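You operate a simulated robot arm through the tools that you are given. There is no shell and no other tool.

The job below is to be done with a simulated robot arm. You get a single attempt, and the scene is never put back.

## Task
Pack the colour game up.
Fine: pointer back to pink, both loose pieces into the box, then the lid down over it.

The check looks at the end state, three seconds after you hand in, the way a careful person would. Anything else that was tipped, shoved, dropped, spilled or broken makes it a failure. Lids that push on must go on centred and level and be pressed home; caps that screw on are set level and turned clockwise until they are tight.

## Robot
A 7-joint arm with a two-finger parallel gripper, fixed in place. Base frame: the origin is at the foot of the arm, x ahead of it, y to its left, z up; the work surface is at about z = 0. Readings come in mm, degrees, newtons and seconds.
With the tool pointing down near the work surface it reaches from about 220 to 580 mm from the base axis. Its first joint turns from -66.0 to 66.0 degrees. Payload 2.5 kg.
The tool frame sits at the grasp point between the pads (the TCP): z along the fingers, y along the line on which they close. The tips reach 23 mm beyond it. Largest opening 94 mm; finger width 38, thickness 10; the body of the gripper, 54 by 96 mm, starts 39 mm behind the TCP.
Orientation is that of the tool frame in the base frame, as [roll, pitch, yaw] about the fixed x, y, z axes, in that order (R = Rz(yaw) Ry(pitch) Rx(roll)). With the fingers straight down and closing along the base's y, the tool's x points along the base's -x, its y along +y and its z along -z.

## Interface
- The arm moves only by the tool send_rows. Its argument "targets" is a list of rows, each a list of 7 numbers: the shift along the tool's x, y, z in units of 50 mm (1.0 is 50 mm), then the turn, a rotation vector about the tool's x, y, z in units of 5 degrees (1.0 is 5 degrees), then the finger opening in mm, from 0 to 94. In form: [[tx, ty, tz, wx, wy, wz, fingers], ...]. A call has 1 to 20 rows; each row shifts and turns the commanded pose from where the row before left it, along the tool's axes as they then stand. A call with a number of a shift or a turn outside -1 to 1 is refused whole. Each row takes 0.2 s and may step no farther than 50 mm and 8.6 degrees from the row before; otherwise, or with a gripper value out of range, the whole call is refused. A pose out of reach is approached as far as the arm can. The call stops where the force on the tool passes 40 N (or 10 N more than at its start, if that is more) or the arm is blocked; 0.2 s more then pass. Each finger travels about 108 mm/s and halts on what it meets, pressing with about 36 N; the grip force reading is that of the motor and also rises with nothing between the fingers. The clock runs only during rows and for 0.2 s after the last one: add rows that do not move to give the fingers time. It gives the time, the measured TCP pose, the force on the tool (base axes), the opening and the grip force at its end, in the units of the frame above (readings bear some noise), with the torque about the TCP (base axes, N m) and any sound that the robot's microphone picked up, and new pictures: "views" is both (left out), scene, wrist or none.
- Cameras (640 x 400 px; columns grow to the right, rows downward): "scene" is fixed at [126.5, -409.7, 547.3]; the picture's right is [0.78, -0.63, 0.00], its down [-0.33, -0.41, -0.85] and it looks along [0.53, 0.66, -0.53] (base axes); focal length 343 px, centre (320, 200). "wrist" rides on the gripper at [86, 16, -74] in the tool frame; the picture's right is [-0.18, 0.98, 0.00], its down [-0.58, -0.11, -0.81] and it looks along [-0.79, -0.15, 0.59] (tool axes); focal length 243 px, centre (320, 200). There is no depth. A picture from a camera that has moved, and an enlarged one, comes with that camera's place and axes in the base frame and with its lens.
- close_up(camera, box): a new picture of the part [left, top, right, bottom] of that camera's present view, enlarged. The clock stands still meanwhile.
- hand_in(): hands the job in; it is judged then, once.

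Places have to be worked out from the pictures, the camera data and where the tool is seen. Open the gripper and draw the arm clear of the work before you hand the job in, unless the task says otherwise.

The tools are called after ">>>" by a JSON object that holds its "op" and its "data". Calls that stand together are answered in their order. send_rows: Moves the arm, as the interface text tells. Its arguments: {"type":"object","properties":{"targets":{"type":"array"},"views":{"type":"string","enum":["both","scene","wrist","none"]}},"required":["targets"]} The other tools are called the same way: close_up (camera, box) takes an enlarged picture of a part of a camera's view; hand_in () hands the job in.

At the start:

```text
time: 0.0
eef_pos: [389.4, 53.7, 362.7]
orientation: [180.0, -0.1, -179.9]
wrist_force: [1.0, -0.8, 0.0]
torque: [-0.04, 0.0, -0.01]
grip_width: 94.1
grasp_force: 0.1
```

scene: 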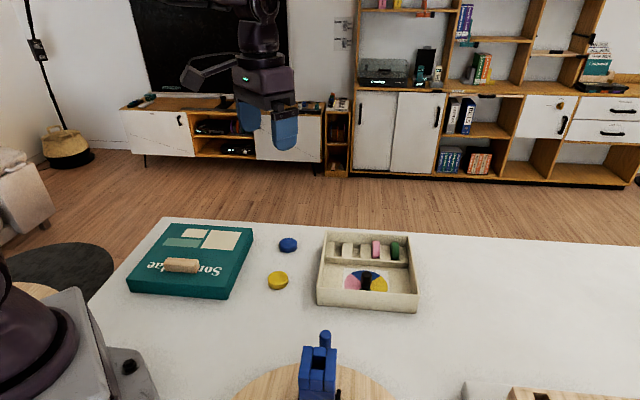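
wrist: 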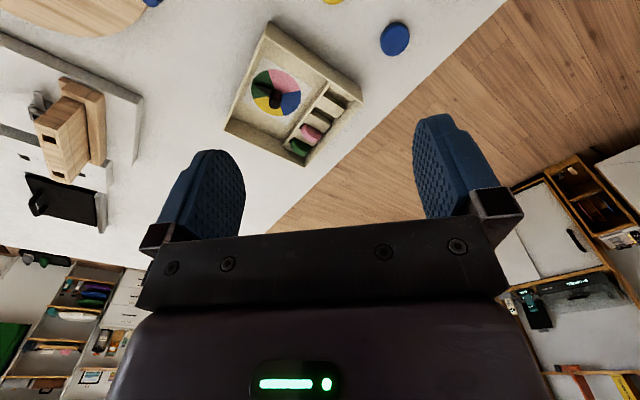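

I start with close looks at the box, the loose pieces and the lid in both cameras before moving anything.

>>> {"op": "close_up", "data": {"camera": "scene", "box": [300, 220, 430, 320]}}

>>> {"op": "close_up", "data": {"camera": "scene", "box": [110, 210, 310, 310]}}

>>> {"op": "close_up", "data": {"camera": "wrist", "box": [210, 0, 430, 170]}}

>>> {"op": "close_up", "data": {"camera": "scene", "box": [230, 310, 640, 400]}}

```text
4.00 times, centred on (365, 270) of scene
camera zoom: at [126.5, -409.7, 547.3], right [0.78, -0.63, 0.0], down [-0.33, -0.41, -0.85], along [0.53, 0.66, -0.53], focal length 1372 px, centre (140, -80)
```

zoom: 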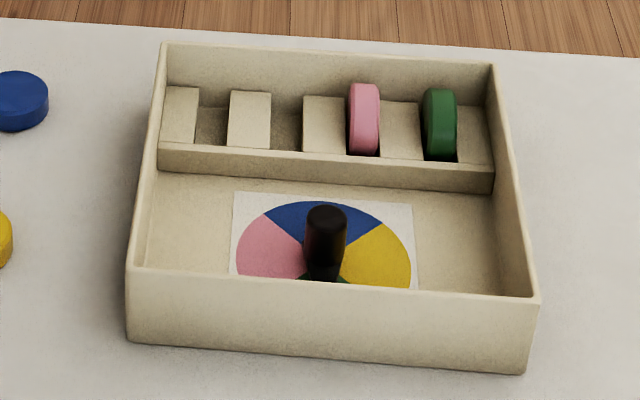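

```text
3.20 times, centred on (210, 260) of scene
camera zoom: at [126.5, -409.7, 547.3], right [0.78, -0.63, 0.0], down [-0.33, -0.41, -0.85], along [0.53, 0.66, -0.53], focal length 1098 px, centre (672, 8)
```

zoom: 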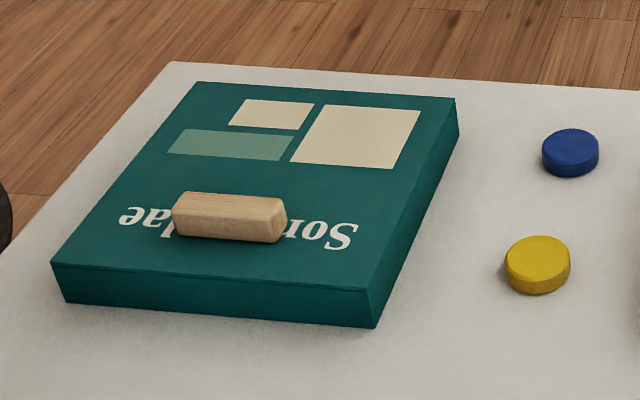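

```text
2.35 times, centred on (320, 85) of wrist
camera zoom: at [301.6, 70.4, 436.1], right [0.18, 0.98, 0.0], down [0.58, -0.11, 0.81], along [0.79, -0.15, -0.59], focal length 571 px, centre (320, 471)
```

zoom: 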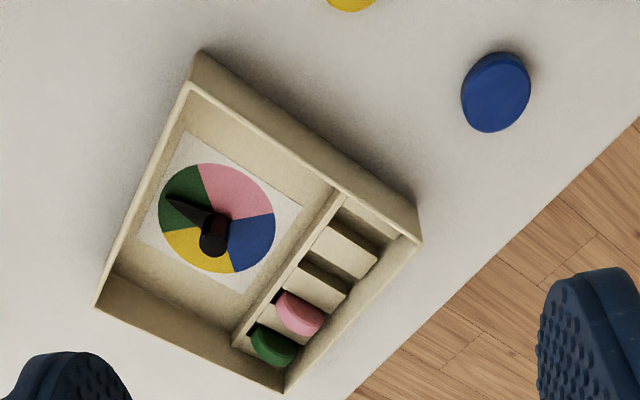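

```text
1.56 times, centred on (435, 355) of scene
camera zoom: at [126.5, -409.7, 547.3], right [0.78, -0.63, 0.0], down [-0.33, -0.41, -0.85], along [0.53, 0.66, -0.53], focal length 535 px, centre (140, -42)
```

zoom: 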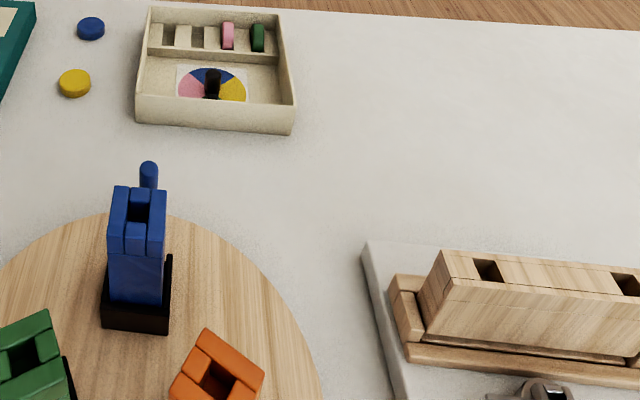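

The pointer seems to point at green, toward the near wall. The lid lies aside with a wooden bar on top, set off its centre. I'll enlarge these details further to measure them.

>>> {"op": "close_up", "data": {"camera": "scene", "box": [125, 215, 255, 300]}}

>>> {"op": "close_up", "data": {"camera": "scene", "box": [340, 235, 410, 300]}}

>>> {"op": "close_up", "data": {"camera": "wrist", "box": [240, 55, 330, 115]}}

>>> {"op": "close_up", "data": {"camera": "scene", "box": [260, 230, 310, 300]}}

```text
4.71 times, centred on (190, 258) of scene
camera zoom: at [126.5, -409.7, 547.3], right [0.78, -0.63, 0.0], down [-0.33, -0.41, -0.85], along [0.53, 0.66, -0.53], focal length 1614 px, centre (932, -71)
```

zoom: 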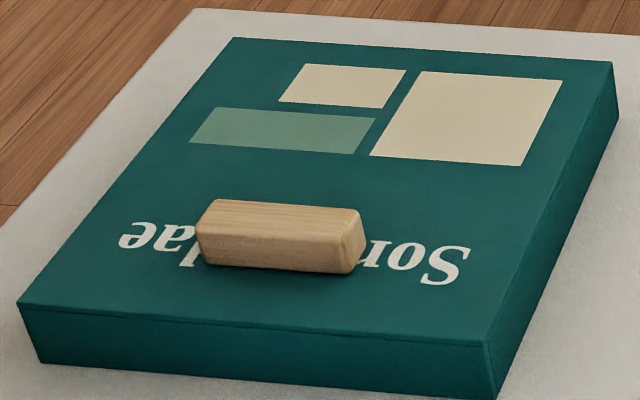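

```text
6.15 times, centred on (375, 268) of scene
camera zoom: at [126.5, -409.7, 547.3], right [0.78, -0.63, 0.0], down [-0.33, -0.41, -0.85], along [0.53, 0.66, -0.53], focal length 2110 px, centre (-18, -215)
```

zoom: 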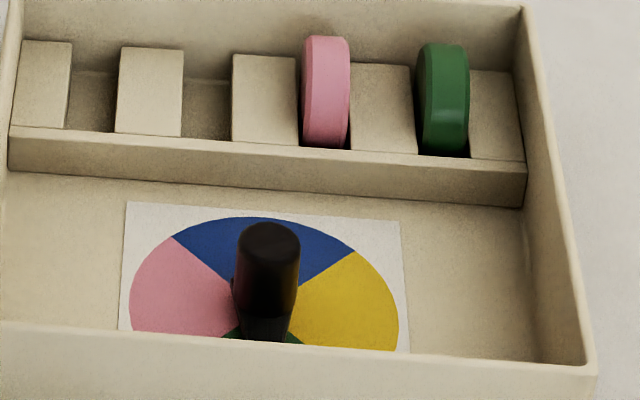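

```text
6.67 times, centred on (285, 85) of wrist
camera zoom: at [301.6, 70.4, 436.1], right [0.18, 0.98, 0.0], down [0.58, -0.11, 0.81], along [0.79, -0.15, -0.59], focal length 1618 px, centre (553, 967)
```

zoom: 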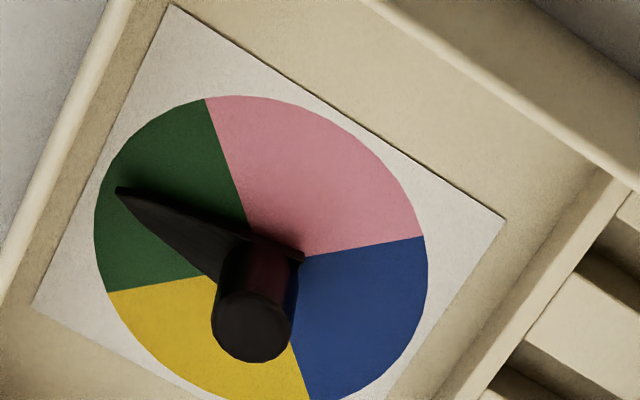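

```text
5.71 times, centred on (285, 265) of scene
camera zoom: at [126.5, -409.7, 547.3], right [0.78, -0.63, 0.0], down [-0.33, -0.41, -0.85], along [0.53, 0.66, -0.53], focal length 1960 px, centre (520, -171)
```

zoom: 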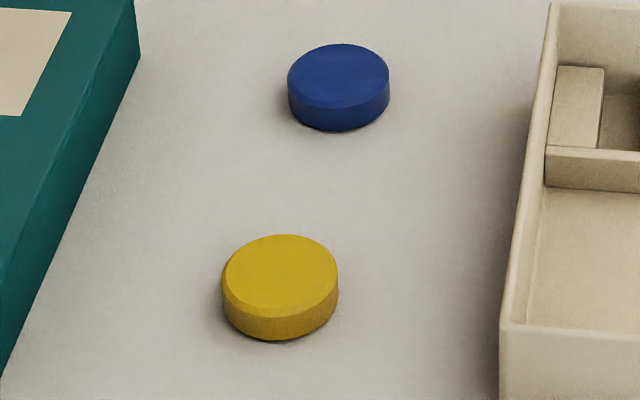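

The wheel centre and knob come out at about (532, -57), with the knob top near z = 33. The pointer faces about 224°, and the middle of the pink sector is at about 135°. I'll move above the knob at a safe height and yaw the tool 45°, so the later clockwise twist stays in range.

>>> {"op": "send_rows", "data": {"targets": [[-0.57, -0.443, 0, 0, 0, 0, 60], [-0.57, -0.443, 0, 0, 0, 0, 60], [-0.57, -0.443, 0, 0, 0, 0, 60], [-0.57, -0.443, 0, 0, 0, 0, 60], [-0.57, -0.443, 0, 0, 0, 0, 60], [0, 0, 0.4, 0, 0, -1, 60], [0, 0, 0.4, 0, 0, -1, 60], [0, 0, 0.4, 0, 0, -1, 60], [0, 0, 0.4, 0, 0, -1, 60], [0, 0, 0.4, 0, 0, -1, 60], [0, 0, 0.4, 0, 0, -1, 60], [0, 0, 0.4, 0, 0, -1, 60], [0, 0, 0.4, 0, 0, -1, 60], [0, 0, 0.2, 0, 0, -1, 60], [0, 0, 0, 0, 0, 0, 60]], "views": "both"}}

```text
time: 3.2
eef_pos: [531.4, -56.6, 193.0]
orientation: [-179.9, 0.0, -134.9]
wrist_force: [-0.7, -0.8, -0.2]
torque: [0.03, 0.0, 0.02]
grip_width: 60.0
grasp_force: 0.2
camera wrist: at [458.0, -105.9, 265.7], right [-0.57, 0.82, 0.0], down [0.49, 0.33, 0.81], along [0.66, 0.46, -0.59], focal length 243 px, centre (320, 200)
```

scene: 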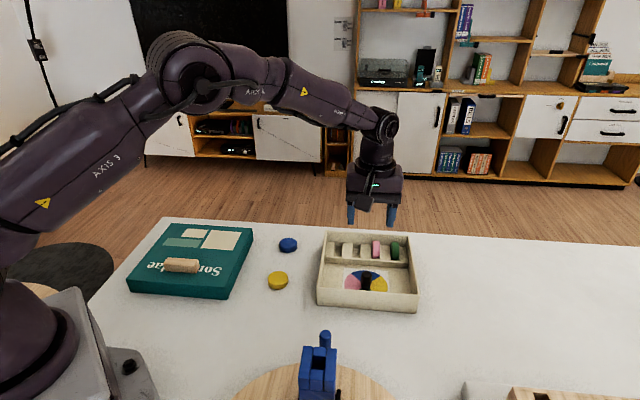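
wrist: 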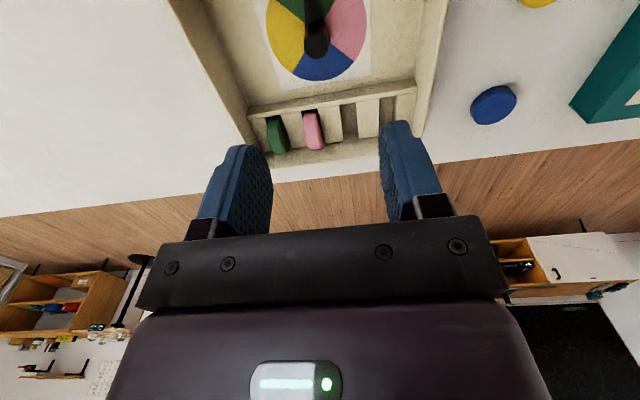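

The tool is above the knob and everything is undisturbed. I'll enlarge the box and the discs from this viewpoint to refine positions.

>>> {"op": "close_up", "data": {"camera": "wrist", "box": [250, 0, 390, 88]}}

>>> {"op": "close_up", "data": {"camera": "wrist", "box": [160, 0, 460, 188]}}

>>> {"op": "close_up", "data": {"camera": "scene", "box": [310, 180, 430, 320]}}

```text
4.55 times, centred on (320, 44) of wrist
camera zoom: at [458.0, -105.9, 265.7], right [-0.57, 0.82, 0.0], down [0.49, 0.33, 0.81], along [0.66, 0.46, -0.59], focal length 1103 px, centre (320, 909)
```

zoom: 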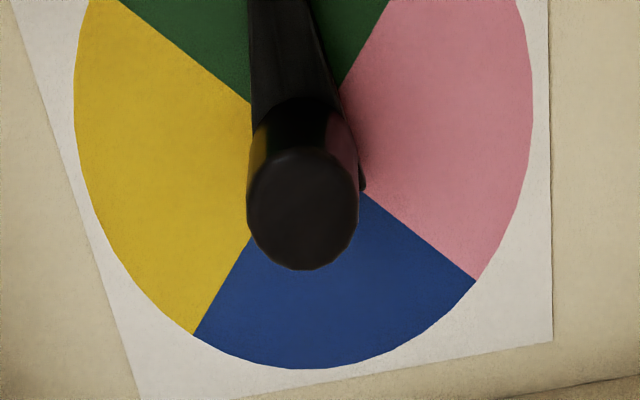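

```text
2.13 times, centred on (310, 94) of wrist
camera zoom: at [458.0, -105.9, 265.7], right [-0.57, 0.82, 0.0], down [0.49, 0.33, 0.81], along [0.66, 0.46, -0.59], focal length 516 px, centre (341, 426)
```

zoom: 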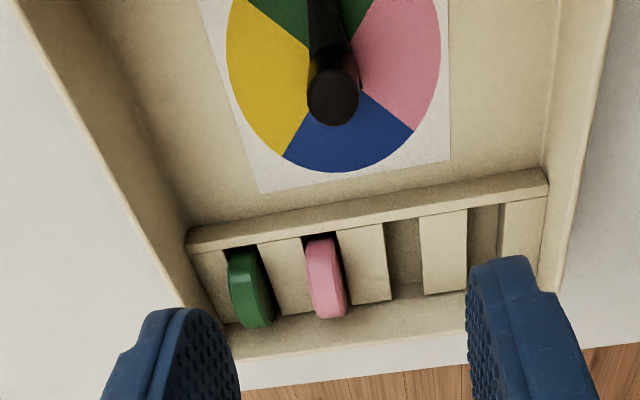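

```text
2.86 times, centred on (370, 250) of scene
camera zoom: at [126.5, -409.7, 547.3], right [0.78, -0.63, 0.0], down [-0.33, -0.41, -0.85], along [0.53, 0.66, -0.53], focal length 980 px, centre (177, 57)
```

zoom: 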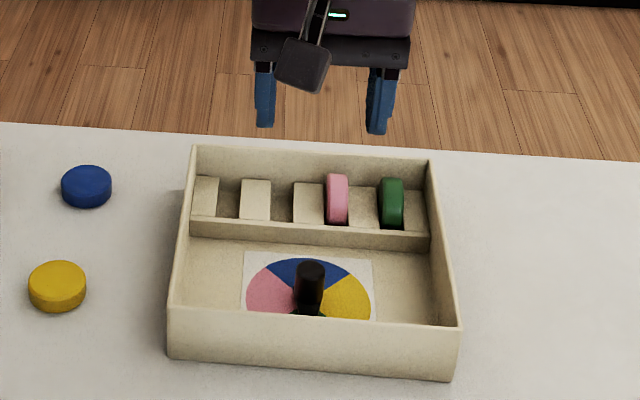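

From this viewpoint the knob axis is at about (533.5, -57.5). I'll centre the tool there and go down so the tips straddle the knob at about z = 18, clear of the arrow.

>>> {"op": "send_rows", "data": {"targets": [[-0.017, -0.042, 0.4, 0, 0, 0, 56], [0, 0, 0.5, 0, 0, 0, 56], [0, 0, 0.5, 0, 0, 0, 56], [0, 0, 0.5, 0, 0, 0, 56], [0, 0, 0.4, 0, 0, 0, 56], [0, 0, 0.3, 0, 0, 0, 56], [0, 0, 0.2, 0, 0, 0, 56], [0, 0, 0.1, 0, 0, 0, 56], [0, 0, 0.1, 0, 0, 0, 56], [0, 0, 0, 0, 0, 0, 56]], "views": "both"}}

```text
time: 5.4
eef_pos: [534.4, -58.7, 41.8]
orientation: [179.9, 0.0, -134.9]
wrist_force: [0.4, -0.1, 0.5]
torque: [-0.02, -0.05, 0.0]
grip_width: 56.1
grasp_force: 0.0
camera wrist: at [459.9, -107.2, 116.0], right [-0.56, 0.83, 0.0], down [0.49, 0.33, 0.81], along [0.67, 0.46, -0.59], focal length 243 px, centre (320, 200)
```

scene: 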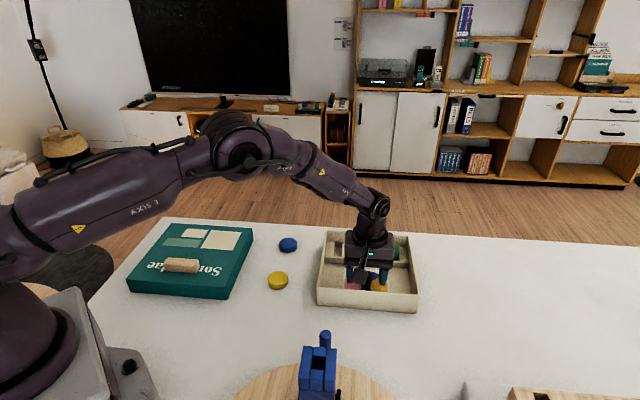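
wrist: 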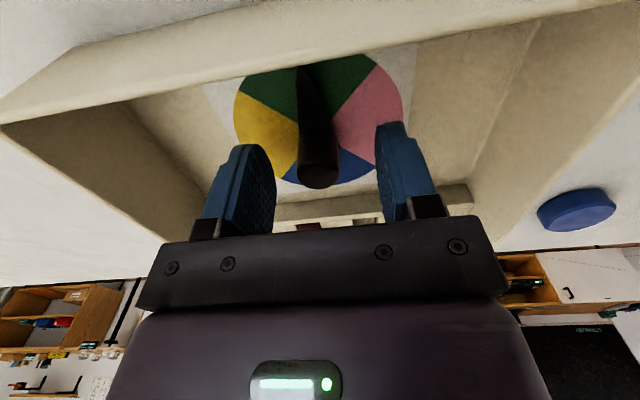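

The knob stands centred between the fingers with no contact force. I'll close on it.

>>> {"op": "send_rows", "data": {"targets": [[0, 0, 0, 0, 0, 0, 30], [0, 0, 0, 0, 0, 0, 20], [0, 0, 0, 0, 0, 0, 16], [0, 0, 0, 0, 0, 0, 16]], "views": "wrist"}}

```text
time: 6.4
eef_pos: [533.7, -58.4, 43.7]
orientation: [-180.0, 0.0, -134.9]
wrist_force: [1.6, -1.2, -0.5]
torque: [0.01, -0.1, -0.01]
grip_width: 20.8
grasp_force: 36.1
camera wrist: at [460.0, -107.4, 116.2], right [-0.56, 0.83, 0.0], down [0.49, 0.33, 0.81], along [0.67, 0.45, -0.59], focal length 243 px, centre (320, 200)
```

wrist: 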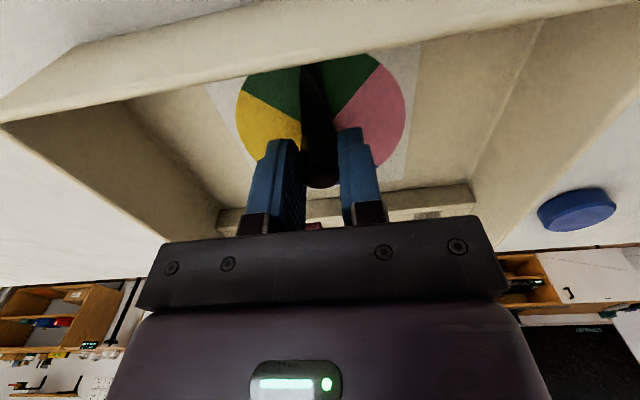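

The knob is gripped (20.8 mm, hardly any side force). I'll twist clockwise seen from above in 4° steps, and check the torque partway.

>>> {"op": "send_rows", "data": {"targets": [[0, 0, 0, 0, 0, 0.5, 16], [0, 0, 0, 0, 0, 0.8, 16], [0, 0, 0, 0, 0, 0.8, 16], [0, 0, 0, 0, 0, 0.8, 16], [0, 0, 0, 0, 0, 0.8, 16], [0, 0, 0, 0, 0, 0.3, 16]], "views": "both"}}

```text
time: 7.8
eef_pos: [533.9, -56.9, 41.7]
orientation: [180.0, 0.0, -155.0]
wrist_force: [-6.2, -1.9, 7.4]
torque: [0.09, -0.07, 0.0]
grip_width: 20.7
grasp_force: 35.5
camera wrist: at [447.3, -79.0, 116.3], right [-0.25, 0.97, 0.0], down [0.57, 0.15, 0.81], along [0.78, 0.2, -0.59], focal length 243 px, centre (320, 200)
```

scene: 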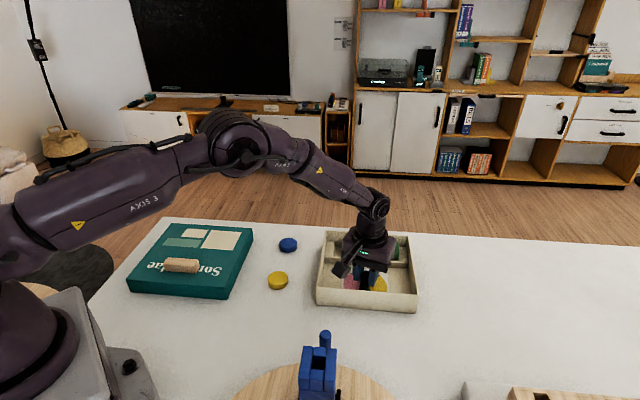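
wrist: 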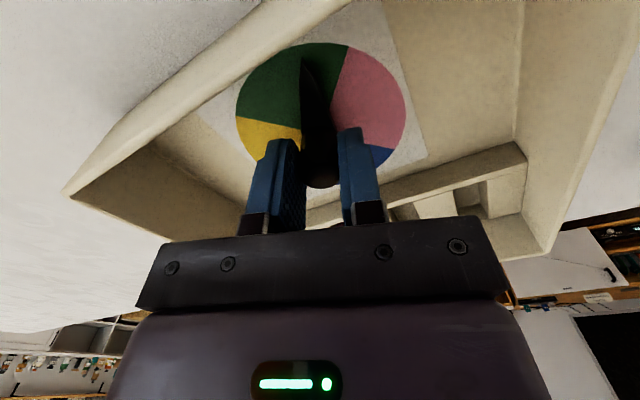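

The arrow follows the tool: it has turned 20° with negligible torque and still points away from the camera. I'll continue another 69° to the middle of pink.

>>> {"op": "send_rows", "data": {"targets": [[0, 0, 0, 0, 0, 0.6, 16], [0, 0, 0, 0, 0, 0.8, 16], [0, 0, 0, 0, 0, 0.8, 16], [0, 0, 0, 0, 0, 0.8, 16], [0, 0, 0, 0, 0, 0.8, 16], [0, 0, 0, 0, 0, 0.8, 16], [0, 0, 0, 0, 0, 0.8, 16], [0, 0, 0, 0, 0, 0.8, 16], [0, 0, 0, 0, 0, 0.8, 16], [0, 0, 0, 0, 0, 0.8, 16], [0, 0, 0, 0, 0, 0.8, 16], [0, 0, 0, 0, 0, 0.8, 16], [0, 0, 0, 0, 0, 0.8, 16], [0, 0, 0, 0, 0, 0.8, 16], [0, 0, 0, 0, 0, 0.8, 16], [0, 0, 0, 0, 0, 0.8, 16], [0, 0, 0, 0, 0, 0.8, 16], [0, 0, 0, 0, 0, 0.4, 16], [0, 0, 0, 0, 0, 0, 16]], "views": "both"}}

```text
time: 11.8
eef_pos: [533.2, -58.7, 43.2]
orientation: [-180.0, 0.1, 136.0]
wrist_force: [2.2, -1.4, 0.4]
torque: [-0.28, -0.29, -0.09]
grip_width: 20.6
grasp_force: 36.2
camera wrist: at [481.7, 14.6, 116.1], right [0.82, 0.58, 0.0], down [0.34, -0.48, 0.81], along [0.47, -0.66, -0.59], focal length 243 px, centre (320, 200)
```

scene: 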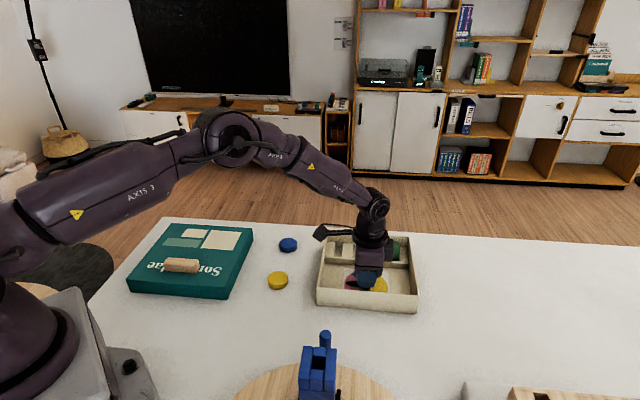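
wrist: 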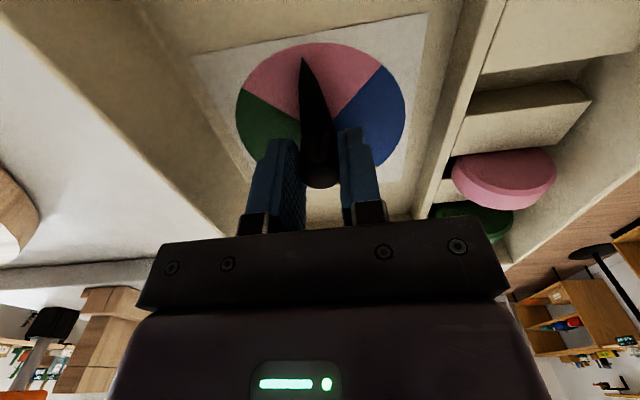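

The arrow now lies in the middle of the pink sector. I'll open the fingers a little, well short of the walls, and lift straight up.

>>> {"op": "send_rows", "data": {"targets": [[0, 0, 0, 0, 0, 0, 24], [0, 0, 0, 0, 0, 0, 34], [0, 0, 0, 0, 0, 0, 44], [0, 0, 0, 0, 0, 0, 44], [0, 0, -0.2, 0, 0, 0, 44], [0, 0, -0.4, 0, 0, 0, 44], [0, 0, -0.6, 0, 0, 0, 44], [0, 0, -0.6, 0, 0, 0, 44], [0, 0, -0.6, 0, 0, 0, 44], [0, 0, -0.6, 0, 0, 0, 44], [0, 0, -0.4, 0, 0, 0, 44]], "views": "both"}}

```text
time: 14.2
eef_pos: [534.0, -57.9, 213.1]
orientation: [-180.0, -0.1, 136.0]
wrist_force: [0.3, 0.3, -0.4]
torque: [0.02, -0.01, -0.02]
grip_width: 44.3
grasp_force: 0.1
camera wrist: at [481.8, 15.2, 285.9], right [0.82, 0.58, 0.0], down [0.34, -0.48, 0.81], along [0.47, -0.66, -0.59], focal length 243 px, centre (320, 200)
```

scene: 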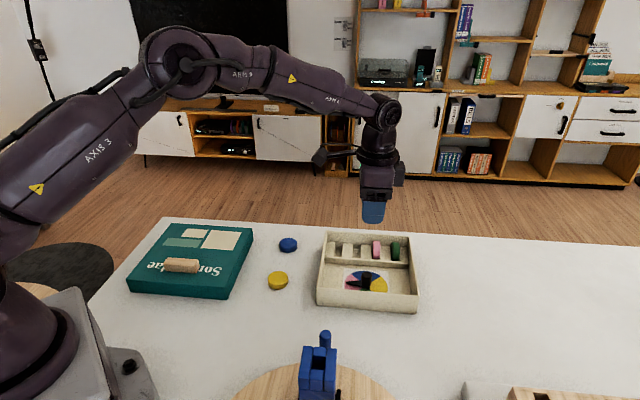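
wrist: 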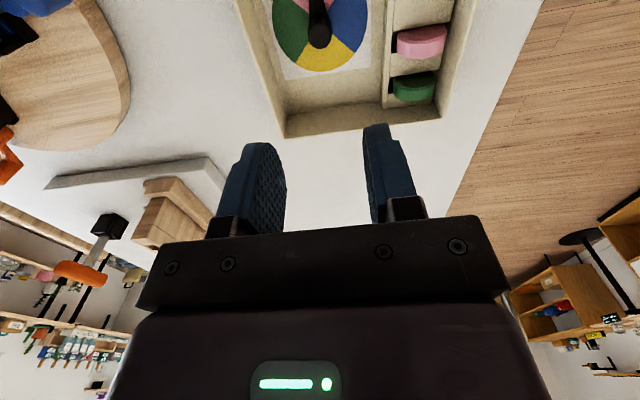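

The pointer is on pink and the box has not moved. Next is the yellow disc, at about (393, 66). I'll move above it and turn the tool back to yaw 180.

>>> {"op": "send_rows", "data": {"targets": [[0.75, -0.035, 0, 0, 0, 0, 70], [0.75, -0.035, 0.1, 0, 0, 0, 70], [0.75, -0.035, 0.1, 0, 0, 0, 70], [0.75, -0.035, 0.1, 0, 0, 0, 70], [0.75, -0.035, 0.1, 0, 0, 0, 70], [0, 0, 0.1, 0, 0, -1, 70], [0, 0, 0.1, 0, 0, -1, 70], [0, 0, 0, 0, 0, -1, 70], [0, 0, 0, 0, 0, -1, 70], [0, 0, 0, 0, 0, -1, 70], [0, 0, 0, 0, 0, -1, 70], [0, 0, 0, 0, 0, -1, 70], [0, 0, 0, 0, 0, -1, 70], [0, 0, 0, 0, 0, -0.8, 70], [0, 0, 0, 0, 0, 0, 70]], "views": "both"}}

```text
time: 17.4
eef_pos: [392.6, 65.7, 181.7]
orientation: [-179.8, 0.0, -179.9]
wrist_force: [-0.3, -0.2, 0.4]
torque: [0.02, 0.02, 0.01]
grip_width: 70.2
grasp_force: 0.1
camera wrist: at [304.8, 82.7, 256.1], right [0.18, 0.98, 0.0], down [0.58, -0.11, 0.81], along [0.79, -0.15, -0.59], focal length 243 px, centre (320, 200)
```

scene: 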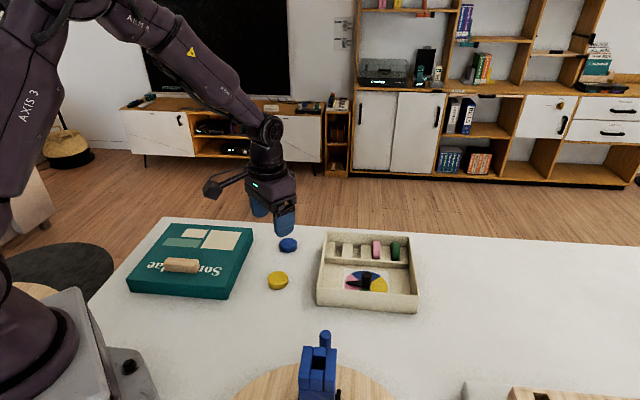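
wrist: 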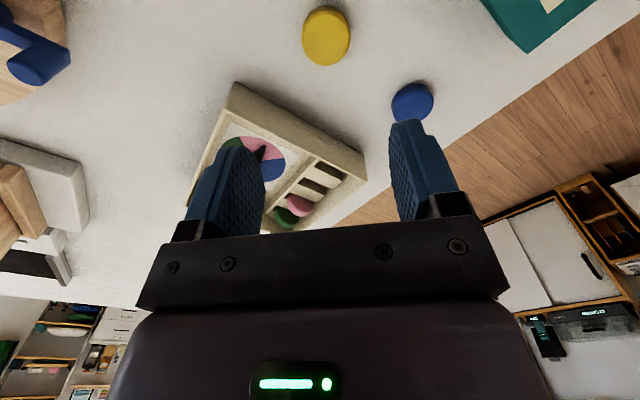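

The yellow disc is in the wrist view just under the tool; I'll enlarge it to fix its centre.

>>> {"op": "close_up", "data": {"camera": "wrist", "box": [260, 0, 440, 125]}}

>>> {"op": "close_up", "data": {"camera": "scene", "box": [240, 200, 320, 300]}}

>>> {"op": "close_up", "data": {"camera": "scene", "box": [310, 225, 430, 320]}}

```text
3.20 times, centred on (350, 62) of wrist
camera zoom: at [304.8, 82.7, 256.1], right [0.18, 0.98, 0.0], down [0.58, -0.11, 0.81], along [0.79, -0.15, -0.59], focal length 776 px, centre (224, 640)
```

zoom: 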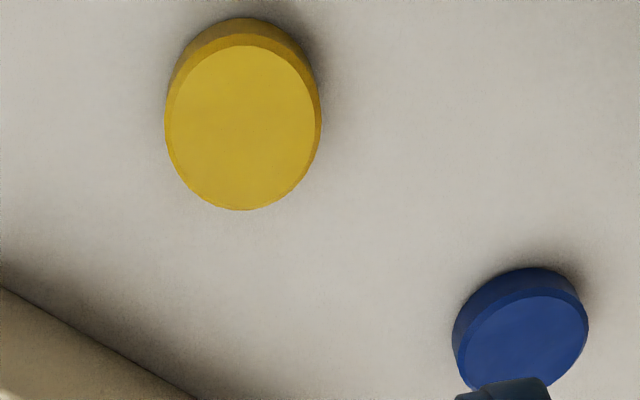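

```text
4.00 times, centred on (280, 250) of scene
camera zoom: at [126.5, -409.7, 547.3], right [0.78, -0.63, 0.0], down [-0.33, -0.41, -0.85], along [0.53, 0.66, -0.53], focal length 1372 px, centre (480, 0)
```

zoom: 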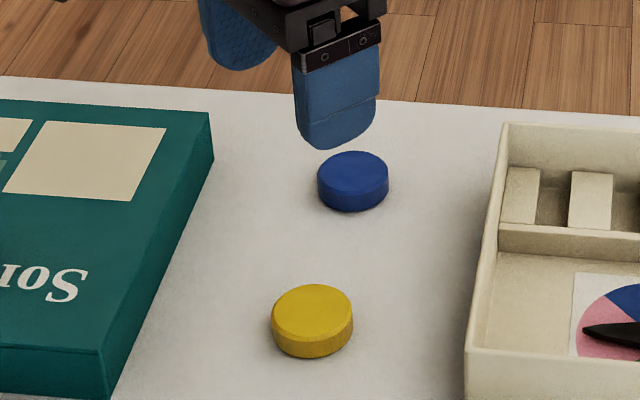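

```text
4.21 times, centred on (370, 272) of scene
camera zoom: at [126.5, -409.7, 547.3], right [0.78, -0.63, 0.0], down [-0.33, -0.41, -0.85], along [0.53, 0.66, -0.53], focal length 1444 px, centre (110, -105)
```

zoom: 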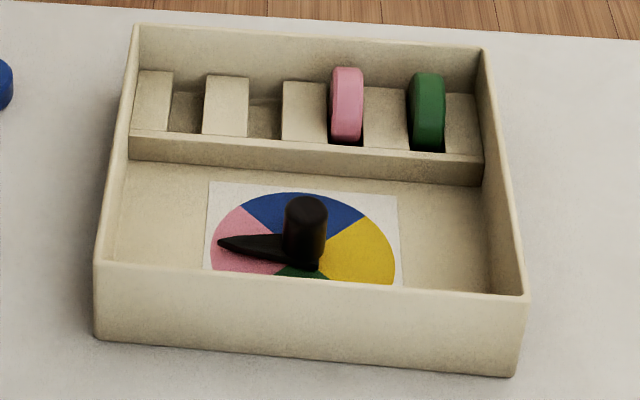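

The scene and wrist views together put the yellow disc at about (395, 70), roughly 10 mm thick. I'll shift over it and lower partway to confirm before going to the table.

>>> {"op": "send_rows", "data": {"targets": [[-0.048, 0.086, 0.3, 0, 0, 0, 70], [0, 0, 0.5, 0, 0, 0, 70], [0, 0, 0.5, 0, 0, 0, 70], [0, 0, 0.5, 0, 0, 0, 70], [0, 0, 0.3, 0, 0, 0, 70], [0, 0, 0, 0, 0, 0, 70]], "views": "wrist"}}

```text
time: 18.8
eef_pos: [394.3, 69.8, 77.4]
orientation: [-179.9, 0.0, -179.9]
wrist_force: [-0.4, -0.3, 0.2]
torque: [0.0, -0.01, 0.05]
grip_width: 69.8
grasp_force: 0.0
camera wrist: at [306.8, 87.1, 150.6], right [0.18, 0.98, 0.0], down [0.58, -0.11, 0.81], along [0.79, -0.15, -0.59], focal length 243 px, centre (320, 200)
```

wrist: 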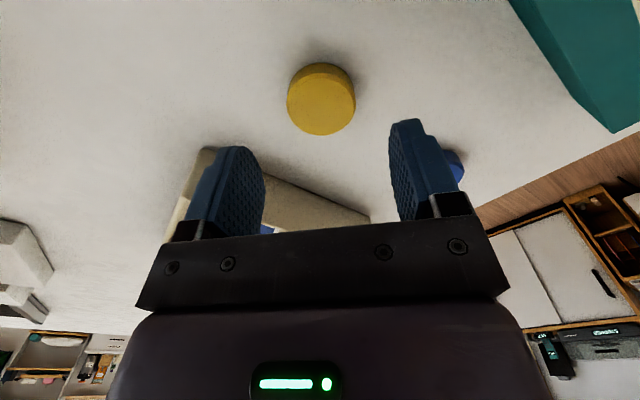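

The disc is centred under the tool, at (395, 70.5). I'll lower until the tips are about 2.5 mm above the table, then close on it.

>>> {"op": "send_rows", "data": {"targets": [[0, 0, 0.4, 0, 0, 0, 66], [0, 0, 0.3, 0, 0, 0, 64], [0, 0, 0.2, 0, 0, 0, 64], [0, 0, 0.14, 0, 0, 0, 64], [0, 0, 0, 0, 0, 0, 64], [0, 0, 0, 0, 0, 0, 50], [0, 0, 0, 0, 0, 0, 40], [0, 0, 0, 0, 0, 0, 38], [0, 0, 0, 0, 0, 0, 38]], "views": "both"}}

```text
time: 20.8
eef_pos: [394.4, 70.0, 25.2]
orientation: [-180.0, 0.0, -179.9]
wrist_force: [-0.7, 0.1, 0.4]
torque: [0.0, 0.03, 0.0]
grip_width: 42.3
grasp_force: 35.7
camera wrist: at [307.2, 87.3, 98.9], right [0.18, 0.98, 0.0], down [0.58, -0.11, 0.81], along [0.79, -0.15, -0.59], focal length 243 px, centre (320, 200)
```

scene: 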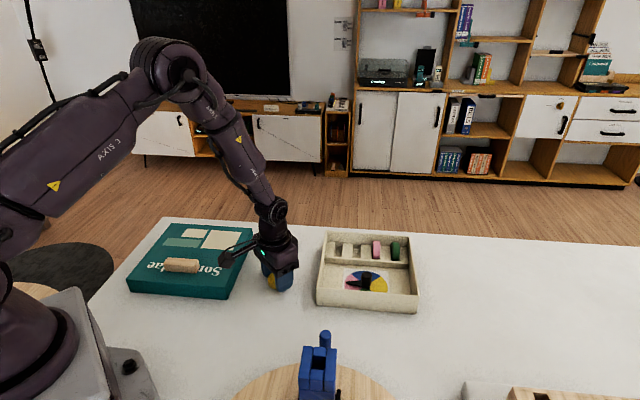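
wrist: 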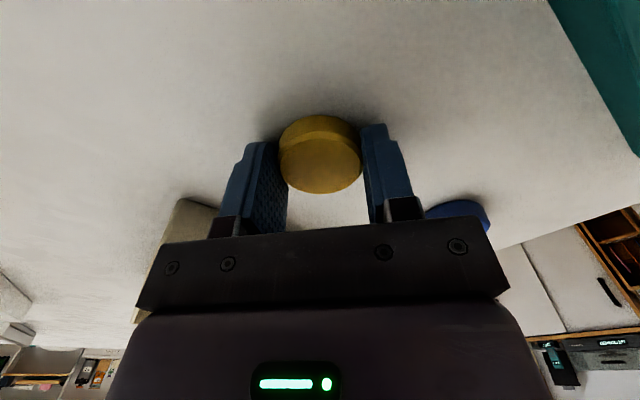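

The yellow disc is held (42.3 mm). I'll lift it, turn the tool 45° to line up with the box, and carry it high over the left part of the tray, stopping above to check.

>>> {"op": "send_rows", "data": {"targets": [[0, 0, -0.2, 0, 0, 0, 36], [0, 0, -0.3, 0, 0, 0, 36], [0, 0, -0.4, 0, 0, -1, 36], [0, 0, -0.4, 0, 0, -1, 36], [0, 0, -0.4, 0, 0, -1, 36], [0, 0, -0.2, 0, 0, -1, 36], [0, 0, 0, 0, 0, -1, 36], [0, 0, 0, 0, 0, -1, 36], [0, 0, 0, 0, 0, -1, 36], [0, 0, 0, 0, 0, -1, 36], [0, 0, 0, 0, 0, -1, 36], [-0.191, -0.661, 0, 0, 0, 0, 36], [-0.191, -0.661, 0, 0, 0, 0, 36], [-0.191, -0.661, 0, 0, 0, 0, 36], [-0.191, -0.661, 0, 0, 0, 0, 36], [0, 0, 0, 0, 0, 0, 36]], "views": "both"}}

```text
time: 24.2
eef_pos: [516.9, 3.0, 121.5]
orientation: [179.9, 0.0, -135.0]
wrist_force: [-0.1, 0.5, 0.4]
torque: [0.02, 0.02, 0.01]
grip_width: 41.9
grasp_force: 36.2
camera wrist: at [442.9, -45.6, 193.6], right [-0.56, 0.83, 0.0], down [0.49, 0.33, 0.81], along [0.67, 0.46, -0.59], focal length 243 px, centre (320, 200)
```

scene: 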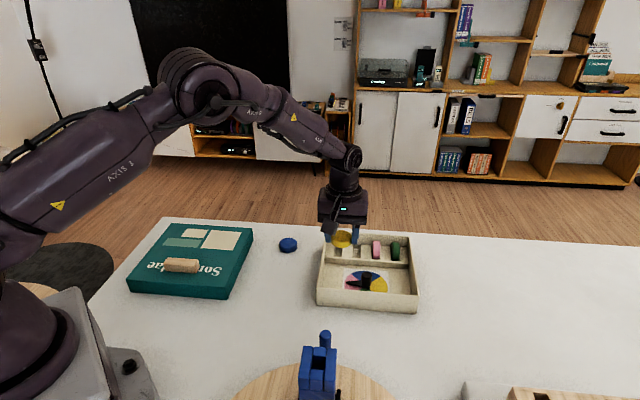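
wrist: 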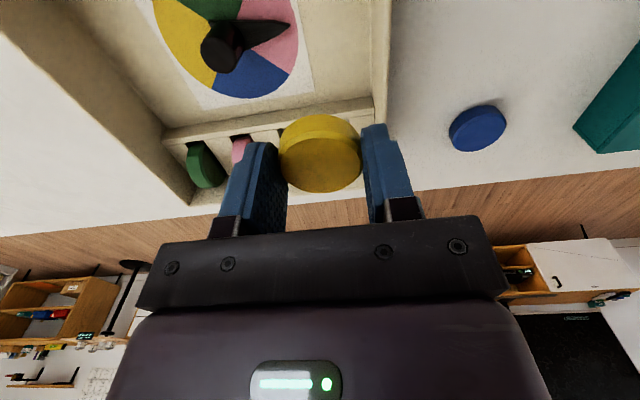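

The disc is held flat above the left end of the box. I'll enlarge the tray from here to measure the walls, divider, card and pointer before lowering.

>>> {"op": "close_up", "data": {"camera": "wrist", "box": [140, 0, 420, 175]}}

>>> {"op": "close_up", "data": {"camera": "scene", "box": [300, 200, 430, 320]}}

```text
2.29 times, centred on (280, 88) of wrist
camera zoom: at [442.9, -45.6, 193.6], right [-0.56, 0.83, 0.0], down [0.49, 0.33, 0.81], along [0.67, 0.46, -0.59], focal length 555 px, centre (411, 457)
```

zoom: 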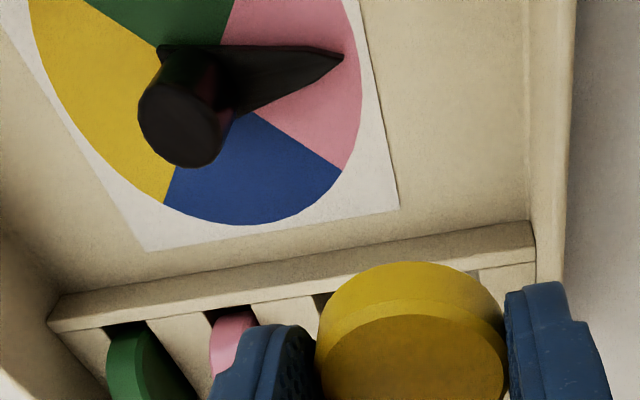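

```text
3.33 times, centred on (365, 260) of scene
camera zoom: at [126.5, -409.8, 547.3], right [0.78, -0.63, 0.0], down [-0.33, -0.41, -0.85], along [0.53, 0.66, -0.53], focal length 1143 px, centre (170, 0)
```

zoom: 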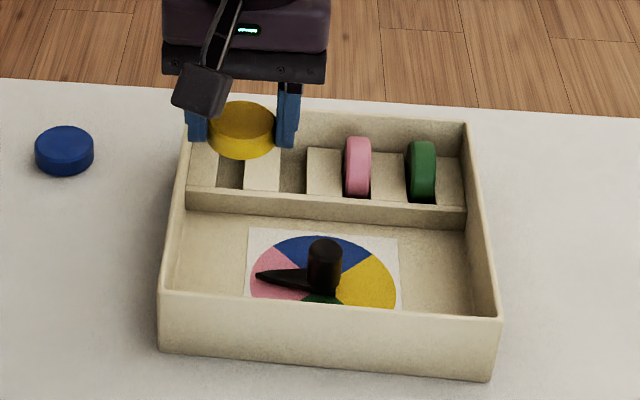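

I need tighter values for the divider and the left wall, so I'll enlarge the left tray corner in both views.

>>> {"op": "close_up", "data": {"camera": "wrist", "box": [290, 0, 410, 75]}}

>>> {"op": "close_up", "data": {"camera": "wrist", "box": [300, 60, 420, 135]}}

>>> {"op": "close_up", "data": {"camera": "scene", "box": [310, 245, 390, 320]}}

>>> {"op": "close_up", "data": {"camera": "scene", "box": [350, 225, 425, 320]}}

```text
5.33 times, centred on (350, 38) of wrist
camera zoom: at [442.9, -45.6, 193.6], right [-0.56, 0.83, 0.0], down [0.49, 0.33, 0.81], along [0.67, 0.46, -0.59], focal length 1294 px, centre (160, 1067)
```

zoom: 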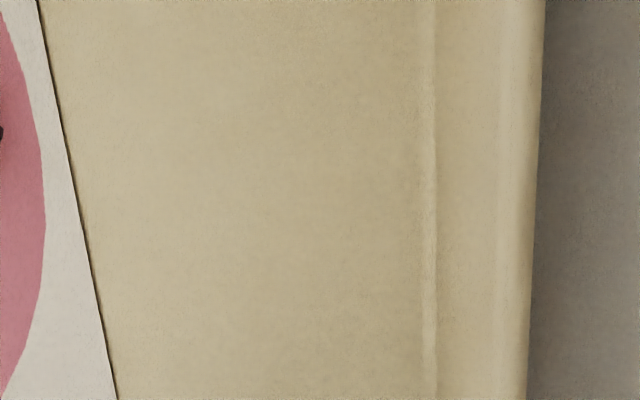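

```text
5.33 times, centred on (360, 98) of wrist
camera zoom: at [442.9, -45.6, 193.6], right [-0.56, 0.83, 0.0], down [0.49, 0.33, 0.81], along [0.67, 0.46, -0.59], focal length 1294 px, centre (107, 747)
```

zoom: 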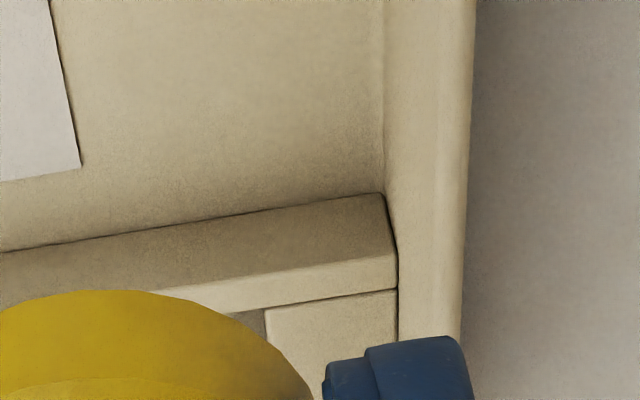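

```text
5.33 times, centred on (350, 282) of scene
camera zoom: at [126.5, -409.8, 547.3], right [0.78, -0.63, 0.0], down [-0.33, -0.41, -0.85], along [0.53, 0.66, -0.53], focal length 1829 px, centre (160, -240)
```

zoom: 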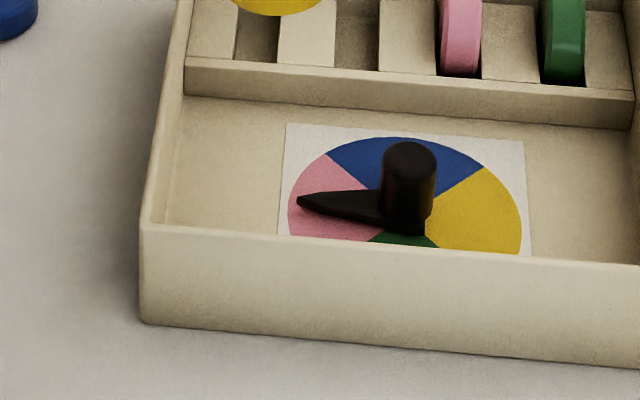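

```text
4.21 times, centred on (388, 272) of scene
camera zoom: at [126.5, -409.8, 547.3], right [0.78, -0.63, 0.0], down [-0.33, -0.41, -0.85], along [0.53, 0.66, -0.53], focal length 1444 px, centre (36, -105)
```

zoom: 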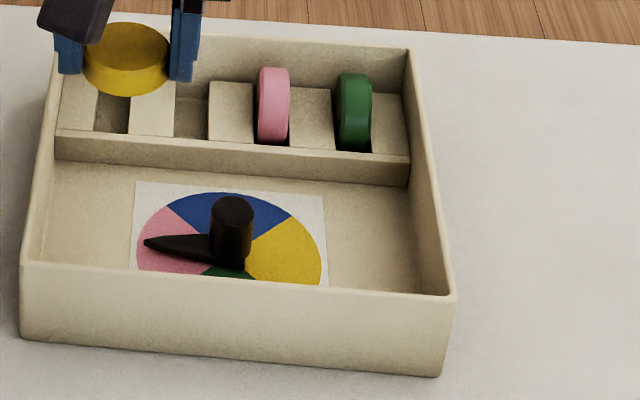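

The wrist view, which agrees with the knob I gripped, puts the left inner wall at a≈325 and the divider front at b≈397 (axes along the box's long and short sides). My release point at a=362, b=367 is therefore clear on every side. I'll lower the yellow disc to just above the tray floor.

>>> {"op": "send_rows", "data": {"targets": [[0, 0, 0.4, 0, 0, 0, 36], [0, 0, 0.4, 0, 0, 0, 36], [0, 0, 0.4, 0, 0, 0, 36], [0, 0, 0.3, 0, 0, 0, 36], [0, 0, 0.16, 0, 0, 0, 36], [0, 0, 0, 0, 0, 0, 36]], "views": "both"}}

```text
time: 25.6
eef_pos: [515.6, 3.6, 37.7]
orientation: [-180.0, 0.0, -135.0]
wrist_force: [-0.4, -0.2, 0.0]
torque: [0.0, -0.04, 0.0]
grip_width: 42.1
grasp_force: 36.3
camera wrist: at [442.3, -45.4, 111.3], right [-0.56, 0.83, 0.0], down [0.49, 0.33, 0.81], along [0.67, 0.46, -0.59], focal length 243 px, centre (320, 200)
```

scene: 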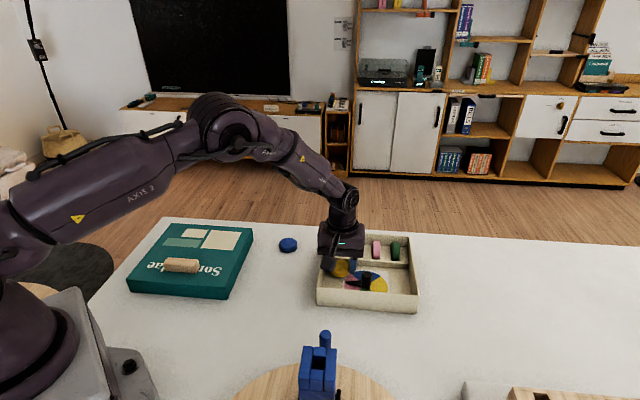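
wrist: 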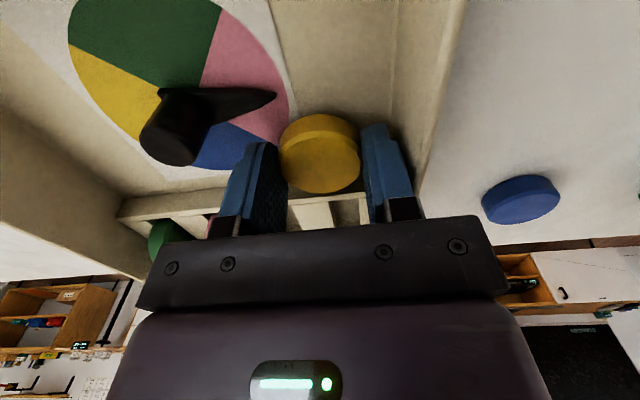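

The disc sits cleanly between the pointer tip and the left wall. I'll lower the last few millimetres gently.

>>> {"op": "send_rows", "data": {"targets": [[0, 0, 0.03, 0, 0, 0, 36], [0, 0, 0.03, 0, 0, 0, 36], [0, 0, 0, 0, 0, 0, 36]], "views": "wrist"}}

```text
time: 26.4
eef_pos: [516.1, 3.8, 34.9]
orientation: [179.9, 0.1, -135.0]
wrist_force: [0.5, -0.4, -0.4]
torque: [-0.02, -0.01, 0.0]
grip_width: 42.2
grasp_force: 35.9
camera wrist: at [442.2, -45.2, 108.4], right [-0.56, 0.83, 0.0], down [0.49, 0.33, 0.81], along [0.67, 0.46, -0.59], focal length 243 px, centre (320, 200)
```

wrist: 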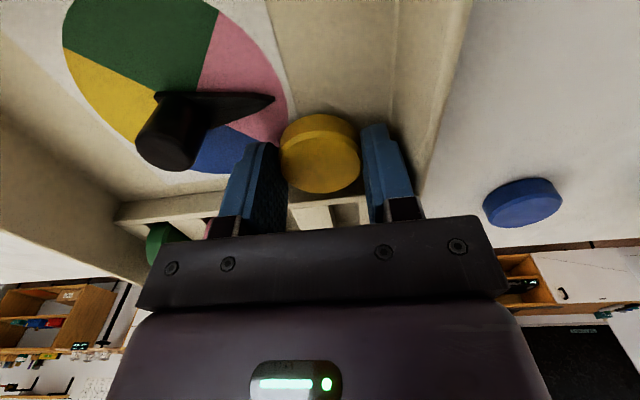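

There is no contact yet. I'll go down a little more in small steps and watch the force.

>>> {"op": "send_rows", "data": {"targets": [[0, 0, 0.03, 0, 0, 0, 36], [0, 0, 0.02, 0, 0, 0, 36], [0, 0, 0, 0, 0, 0, 36]], "views": "none"}}

```text
time: 27.2
eef_pos: [516.4, 4.0, 31.9]
orientation: [179.8, -0.1, -135.1]
wrist_force: [0.4, 0.1, 0.8]
torque: [0.0, -0.04, -0.02]
grip_width: 42.1
grasp_force: 35.9
```

Still free. I'll take two more small steps.

>>> {"op": "send_rows", "data": {"targets": [[0, 0, 0.02, 0, 0, 0, 36], [0, 0, 0.02, 0, 0, 0, 36], [0, 0, 0, 0, 0, 0, 36]], "views": "wrist"}}

```text
time: 28.0
eef_pos: [516.5, 4.0, 31.1]
orientation: [180.0, -0.1, -134.9]
wrist_force: [0.0, 0.2, 0.4]
torque: [0.02, 0.0, 0.01]
grip_width: 42.3
grasp_force: 35.4
camera wrist: at [442.3, -45.6, 103.7], right [-0.56, 0.83, 0.0], down [0.49, 0.33, 0.81], along [0.67, 0.46, -0.59], focal length 243 px, centre (320, 200)
```

wrist: 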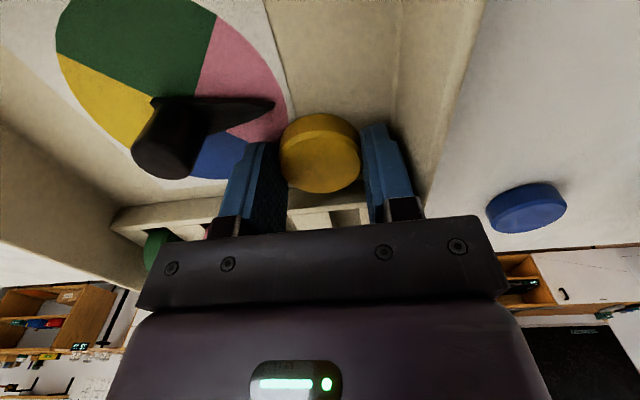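

The disc bottom is now within a few millimetres of the tray floor. I'll release with a small opening of 48 mm, then lift straight out.

>>> {"op": "send_rows", "data": {"targets": [[0, 0, 0, 0, 0, 0, 44], [0, 0, 0, 0, 0, 0, 48], [0, 0, 0, 0, 0, 0, 48], [0, 0, -0.1, 0, 0, 0, 48], [0, 0, -0.3, 0, 0, 0, 48], [0, 0, -0.5, 0, 0, 0, 48], [0, 0, -0.6, 0, 0, 0, 48], [0, 0, -0.5, 0, 0, 0, 48], [0, 0, -0.4, 0, 0, 0, 48]], "views": "both"}}

```text
time: 30.0
eef_pos: [516.5, 3.3, 150.5]
orientation: [-180.0, 0.1, -135.1]
wrist_force: [1.1, -0.3, -0.3]
torque: [0.03, 0.02, 0.02]
grip_width: 47.9
grasp_force: 0.1
camera wrist: at [442.0, -45.5, 224.2], right [-0.56, 0.83, 0.0], down [0.49, 0.33, 0.81], along [0.67, 0.46, -0.59], focal length 243 px, centre (320, 200)
```

scene: 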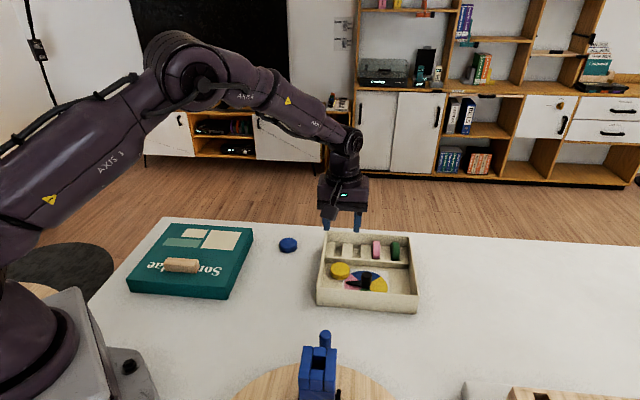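
wrist: 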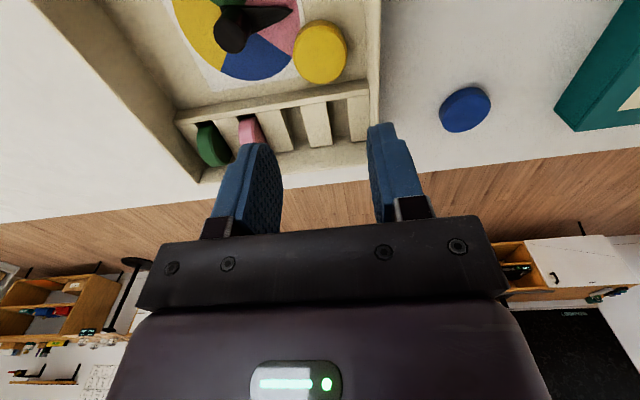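

The yellow disc lies in the tray. I'll check it and the pointer closely, and measure the blue disc.

>>> {"op": "close_up", "data": {"camera": "wrist", "box": [150, 0, 390, 150]}}

>>> {"op": "close_up", "data": {"camera": "wrist", "box": [400, 60, 530, 141]}}

>>> {"op": "close_up", "data": {"camera": "scene", "box": [260, 220, 430, 320]}}

```text
2.67 times, centred on (270, 75) of wrist
camera zoom: at [442.0, -45.5, 224.2], right [-0.56, 0.83, 0.0], down [0.49, 0.33, 0.81], along [0.67, 0.46, -0.59], focal length 647 px, centre (453, 533)
```

zoom: 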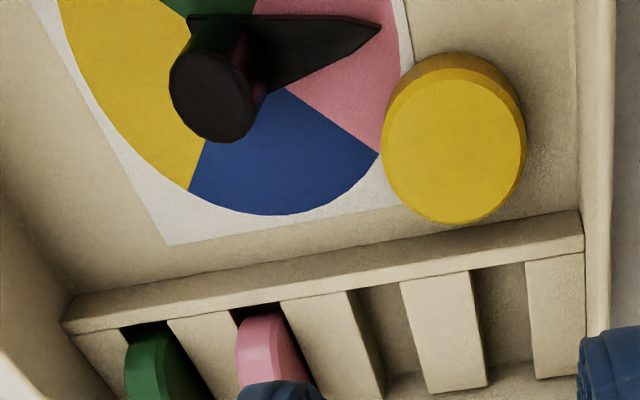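

```text
4.92 times, centred on (465, 100) of wrist
camera zoom: at [442.0, -45.5, 224.2], right [-0.56, 0.83, 0.0], down [0.49, 0.33, 0.81], along [0.67, 0.46, -0.59], focal length 1194 px, centre (-394, 690)
```

zoom: 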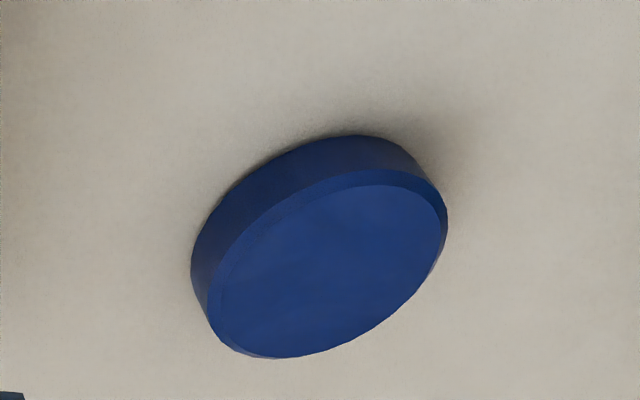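

```text
3.76 times, centred on (345, 270) of scene
camera zoom: at [126.5, -409.7, 547.3], right [0.78, -0.63, 0.0], down [-0.33, -0.41, -0.85], along [0.53, 0.66, -0.53], focal length 1291 px, centre (226, -64)
```

zoom: 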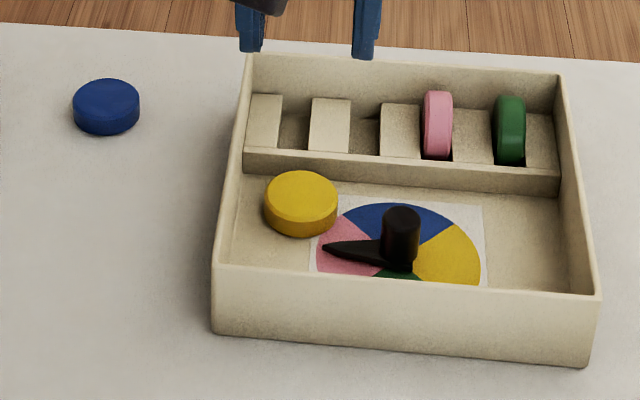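

The yellow disc lies flat and clear of the pointer. The blue disc is at about (479.5, 155). I'll move over it and lower partway.

>>> {"op": "send_rows", "data": {"targets": [[-0.4065, 0.6645, 0, 0, 0, 0, 60], [-0.4065, 0.6645, 0, 0, 0, 0, 70], [-0.4065, 0.6645, 0, 0, 0, 0, 70], [-0.4065, 0.6645, 0, 0, 0, 0, 70], [0, 0, 0.5, 0, 0, 0, 70], [0, 0, 0.5, 0, 0, 0, 70], [0, 0, 0.44, 0, 0, 0, 70], [0, 0, 0, 0, 0, 0, 70]], "views": "wrist"}}

```text
time: 31.8
eef_pos: [480.7, 155.7, 78.6]
orientation: [180.0, 0.0, -135.1]
wrist_force: [0.4, -0.4, 0.0]
torque: [-0.02, -0.01, 0.02]
grip_width: 70.3
grasp_force: 0.0
camera wrist: at [406.0, 105.8, 152.0], right [-0.56, 0.83, 0.0], down [0.49, 0.33, 0.81], along [0.67, 0.46, -0.59], focal length 243 px, centre (320, 200)
```

wrist: 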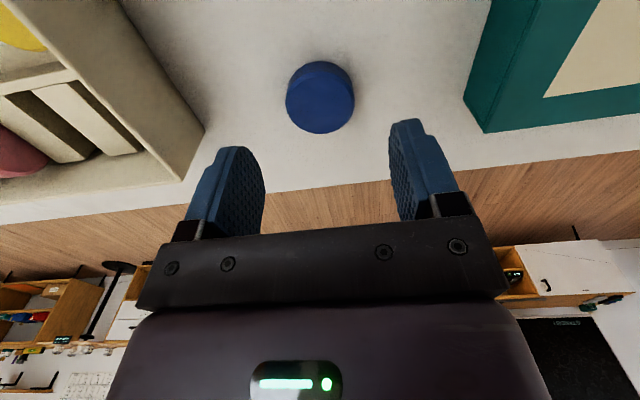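

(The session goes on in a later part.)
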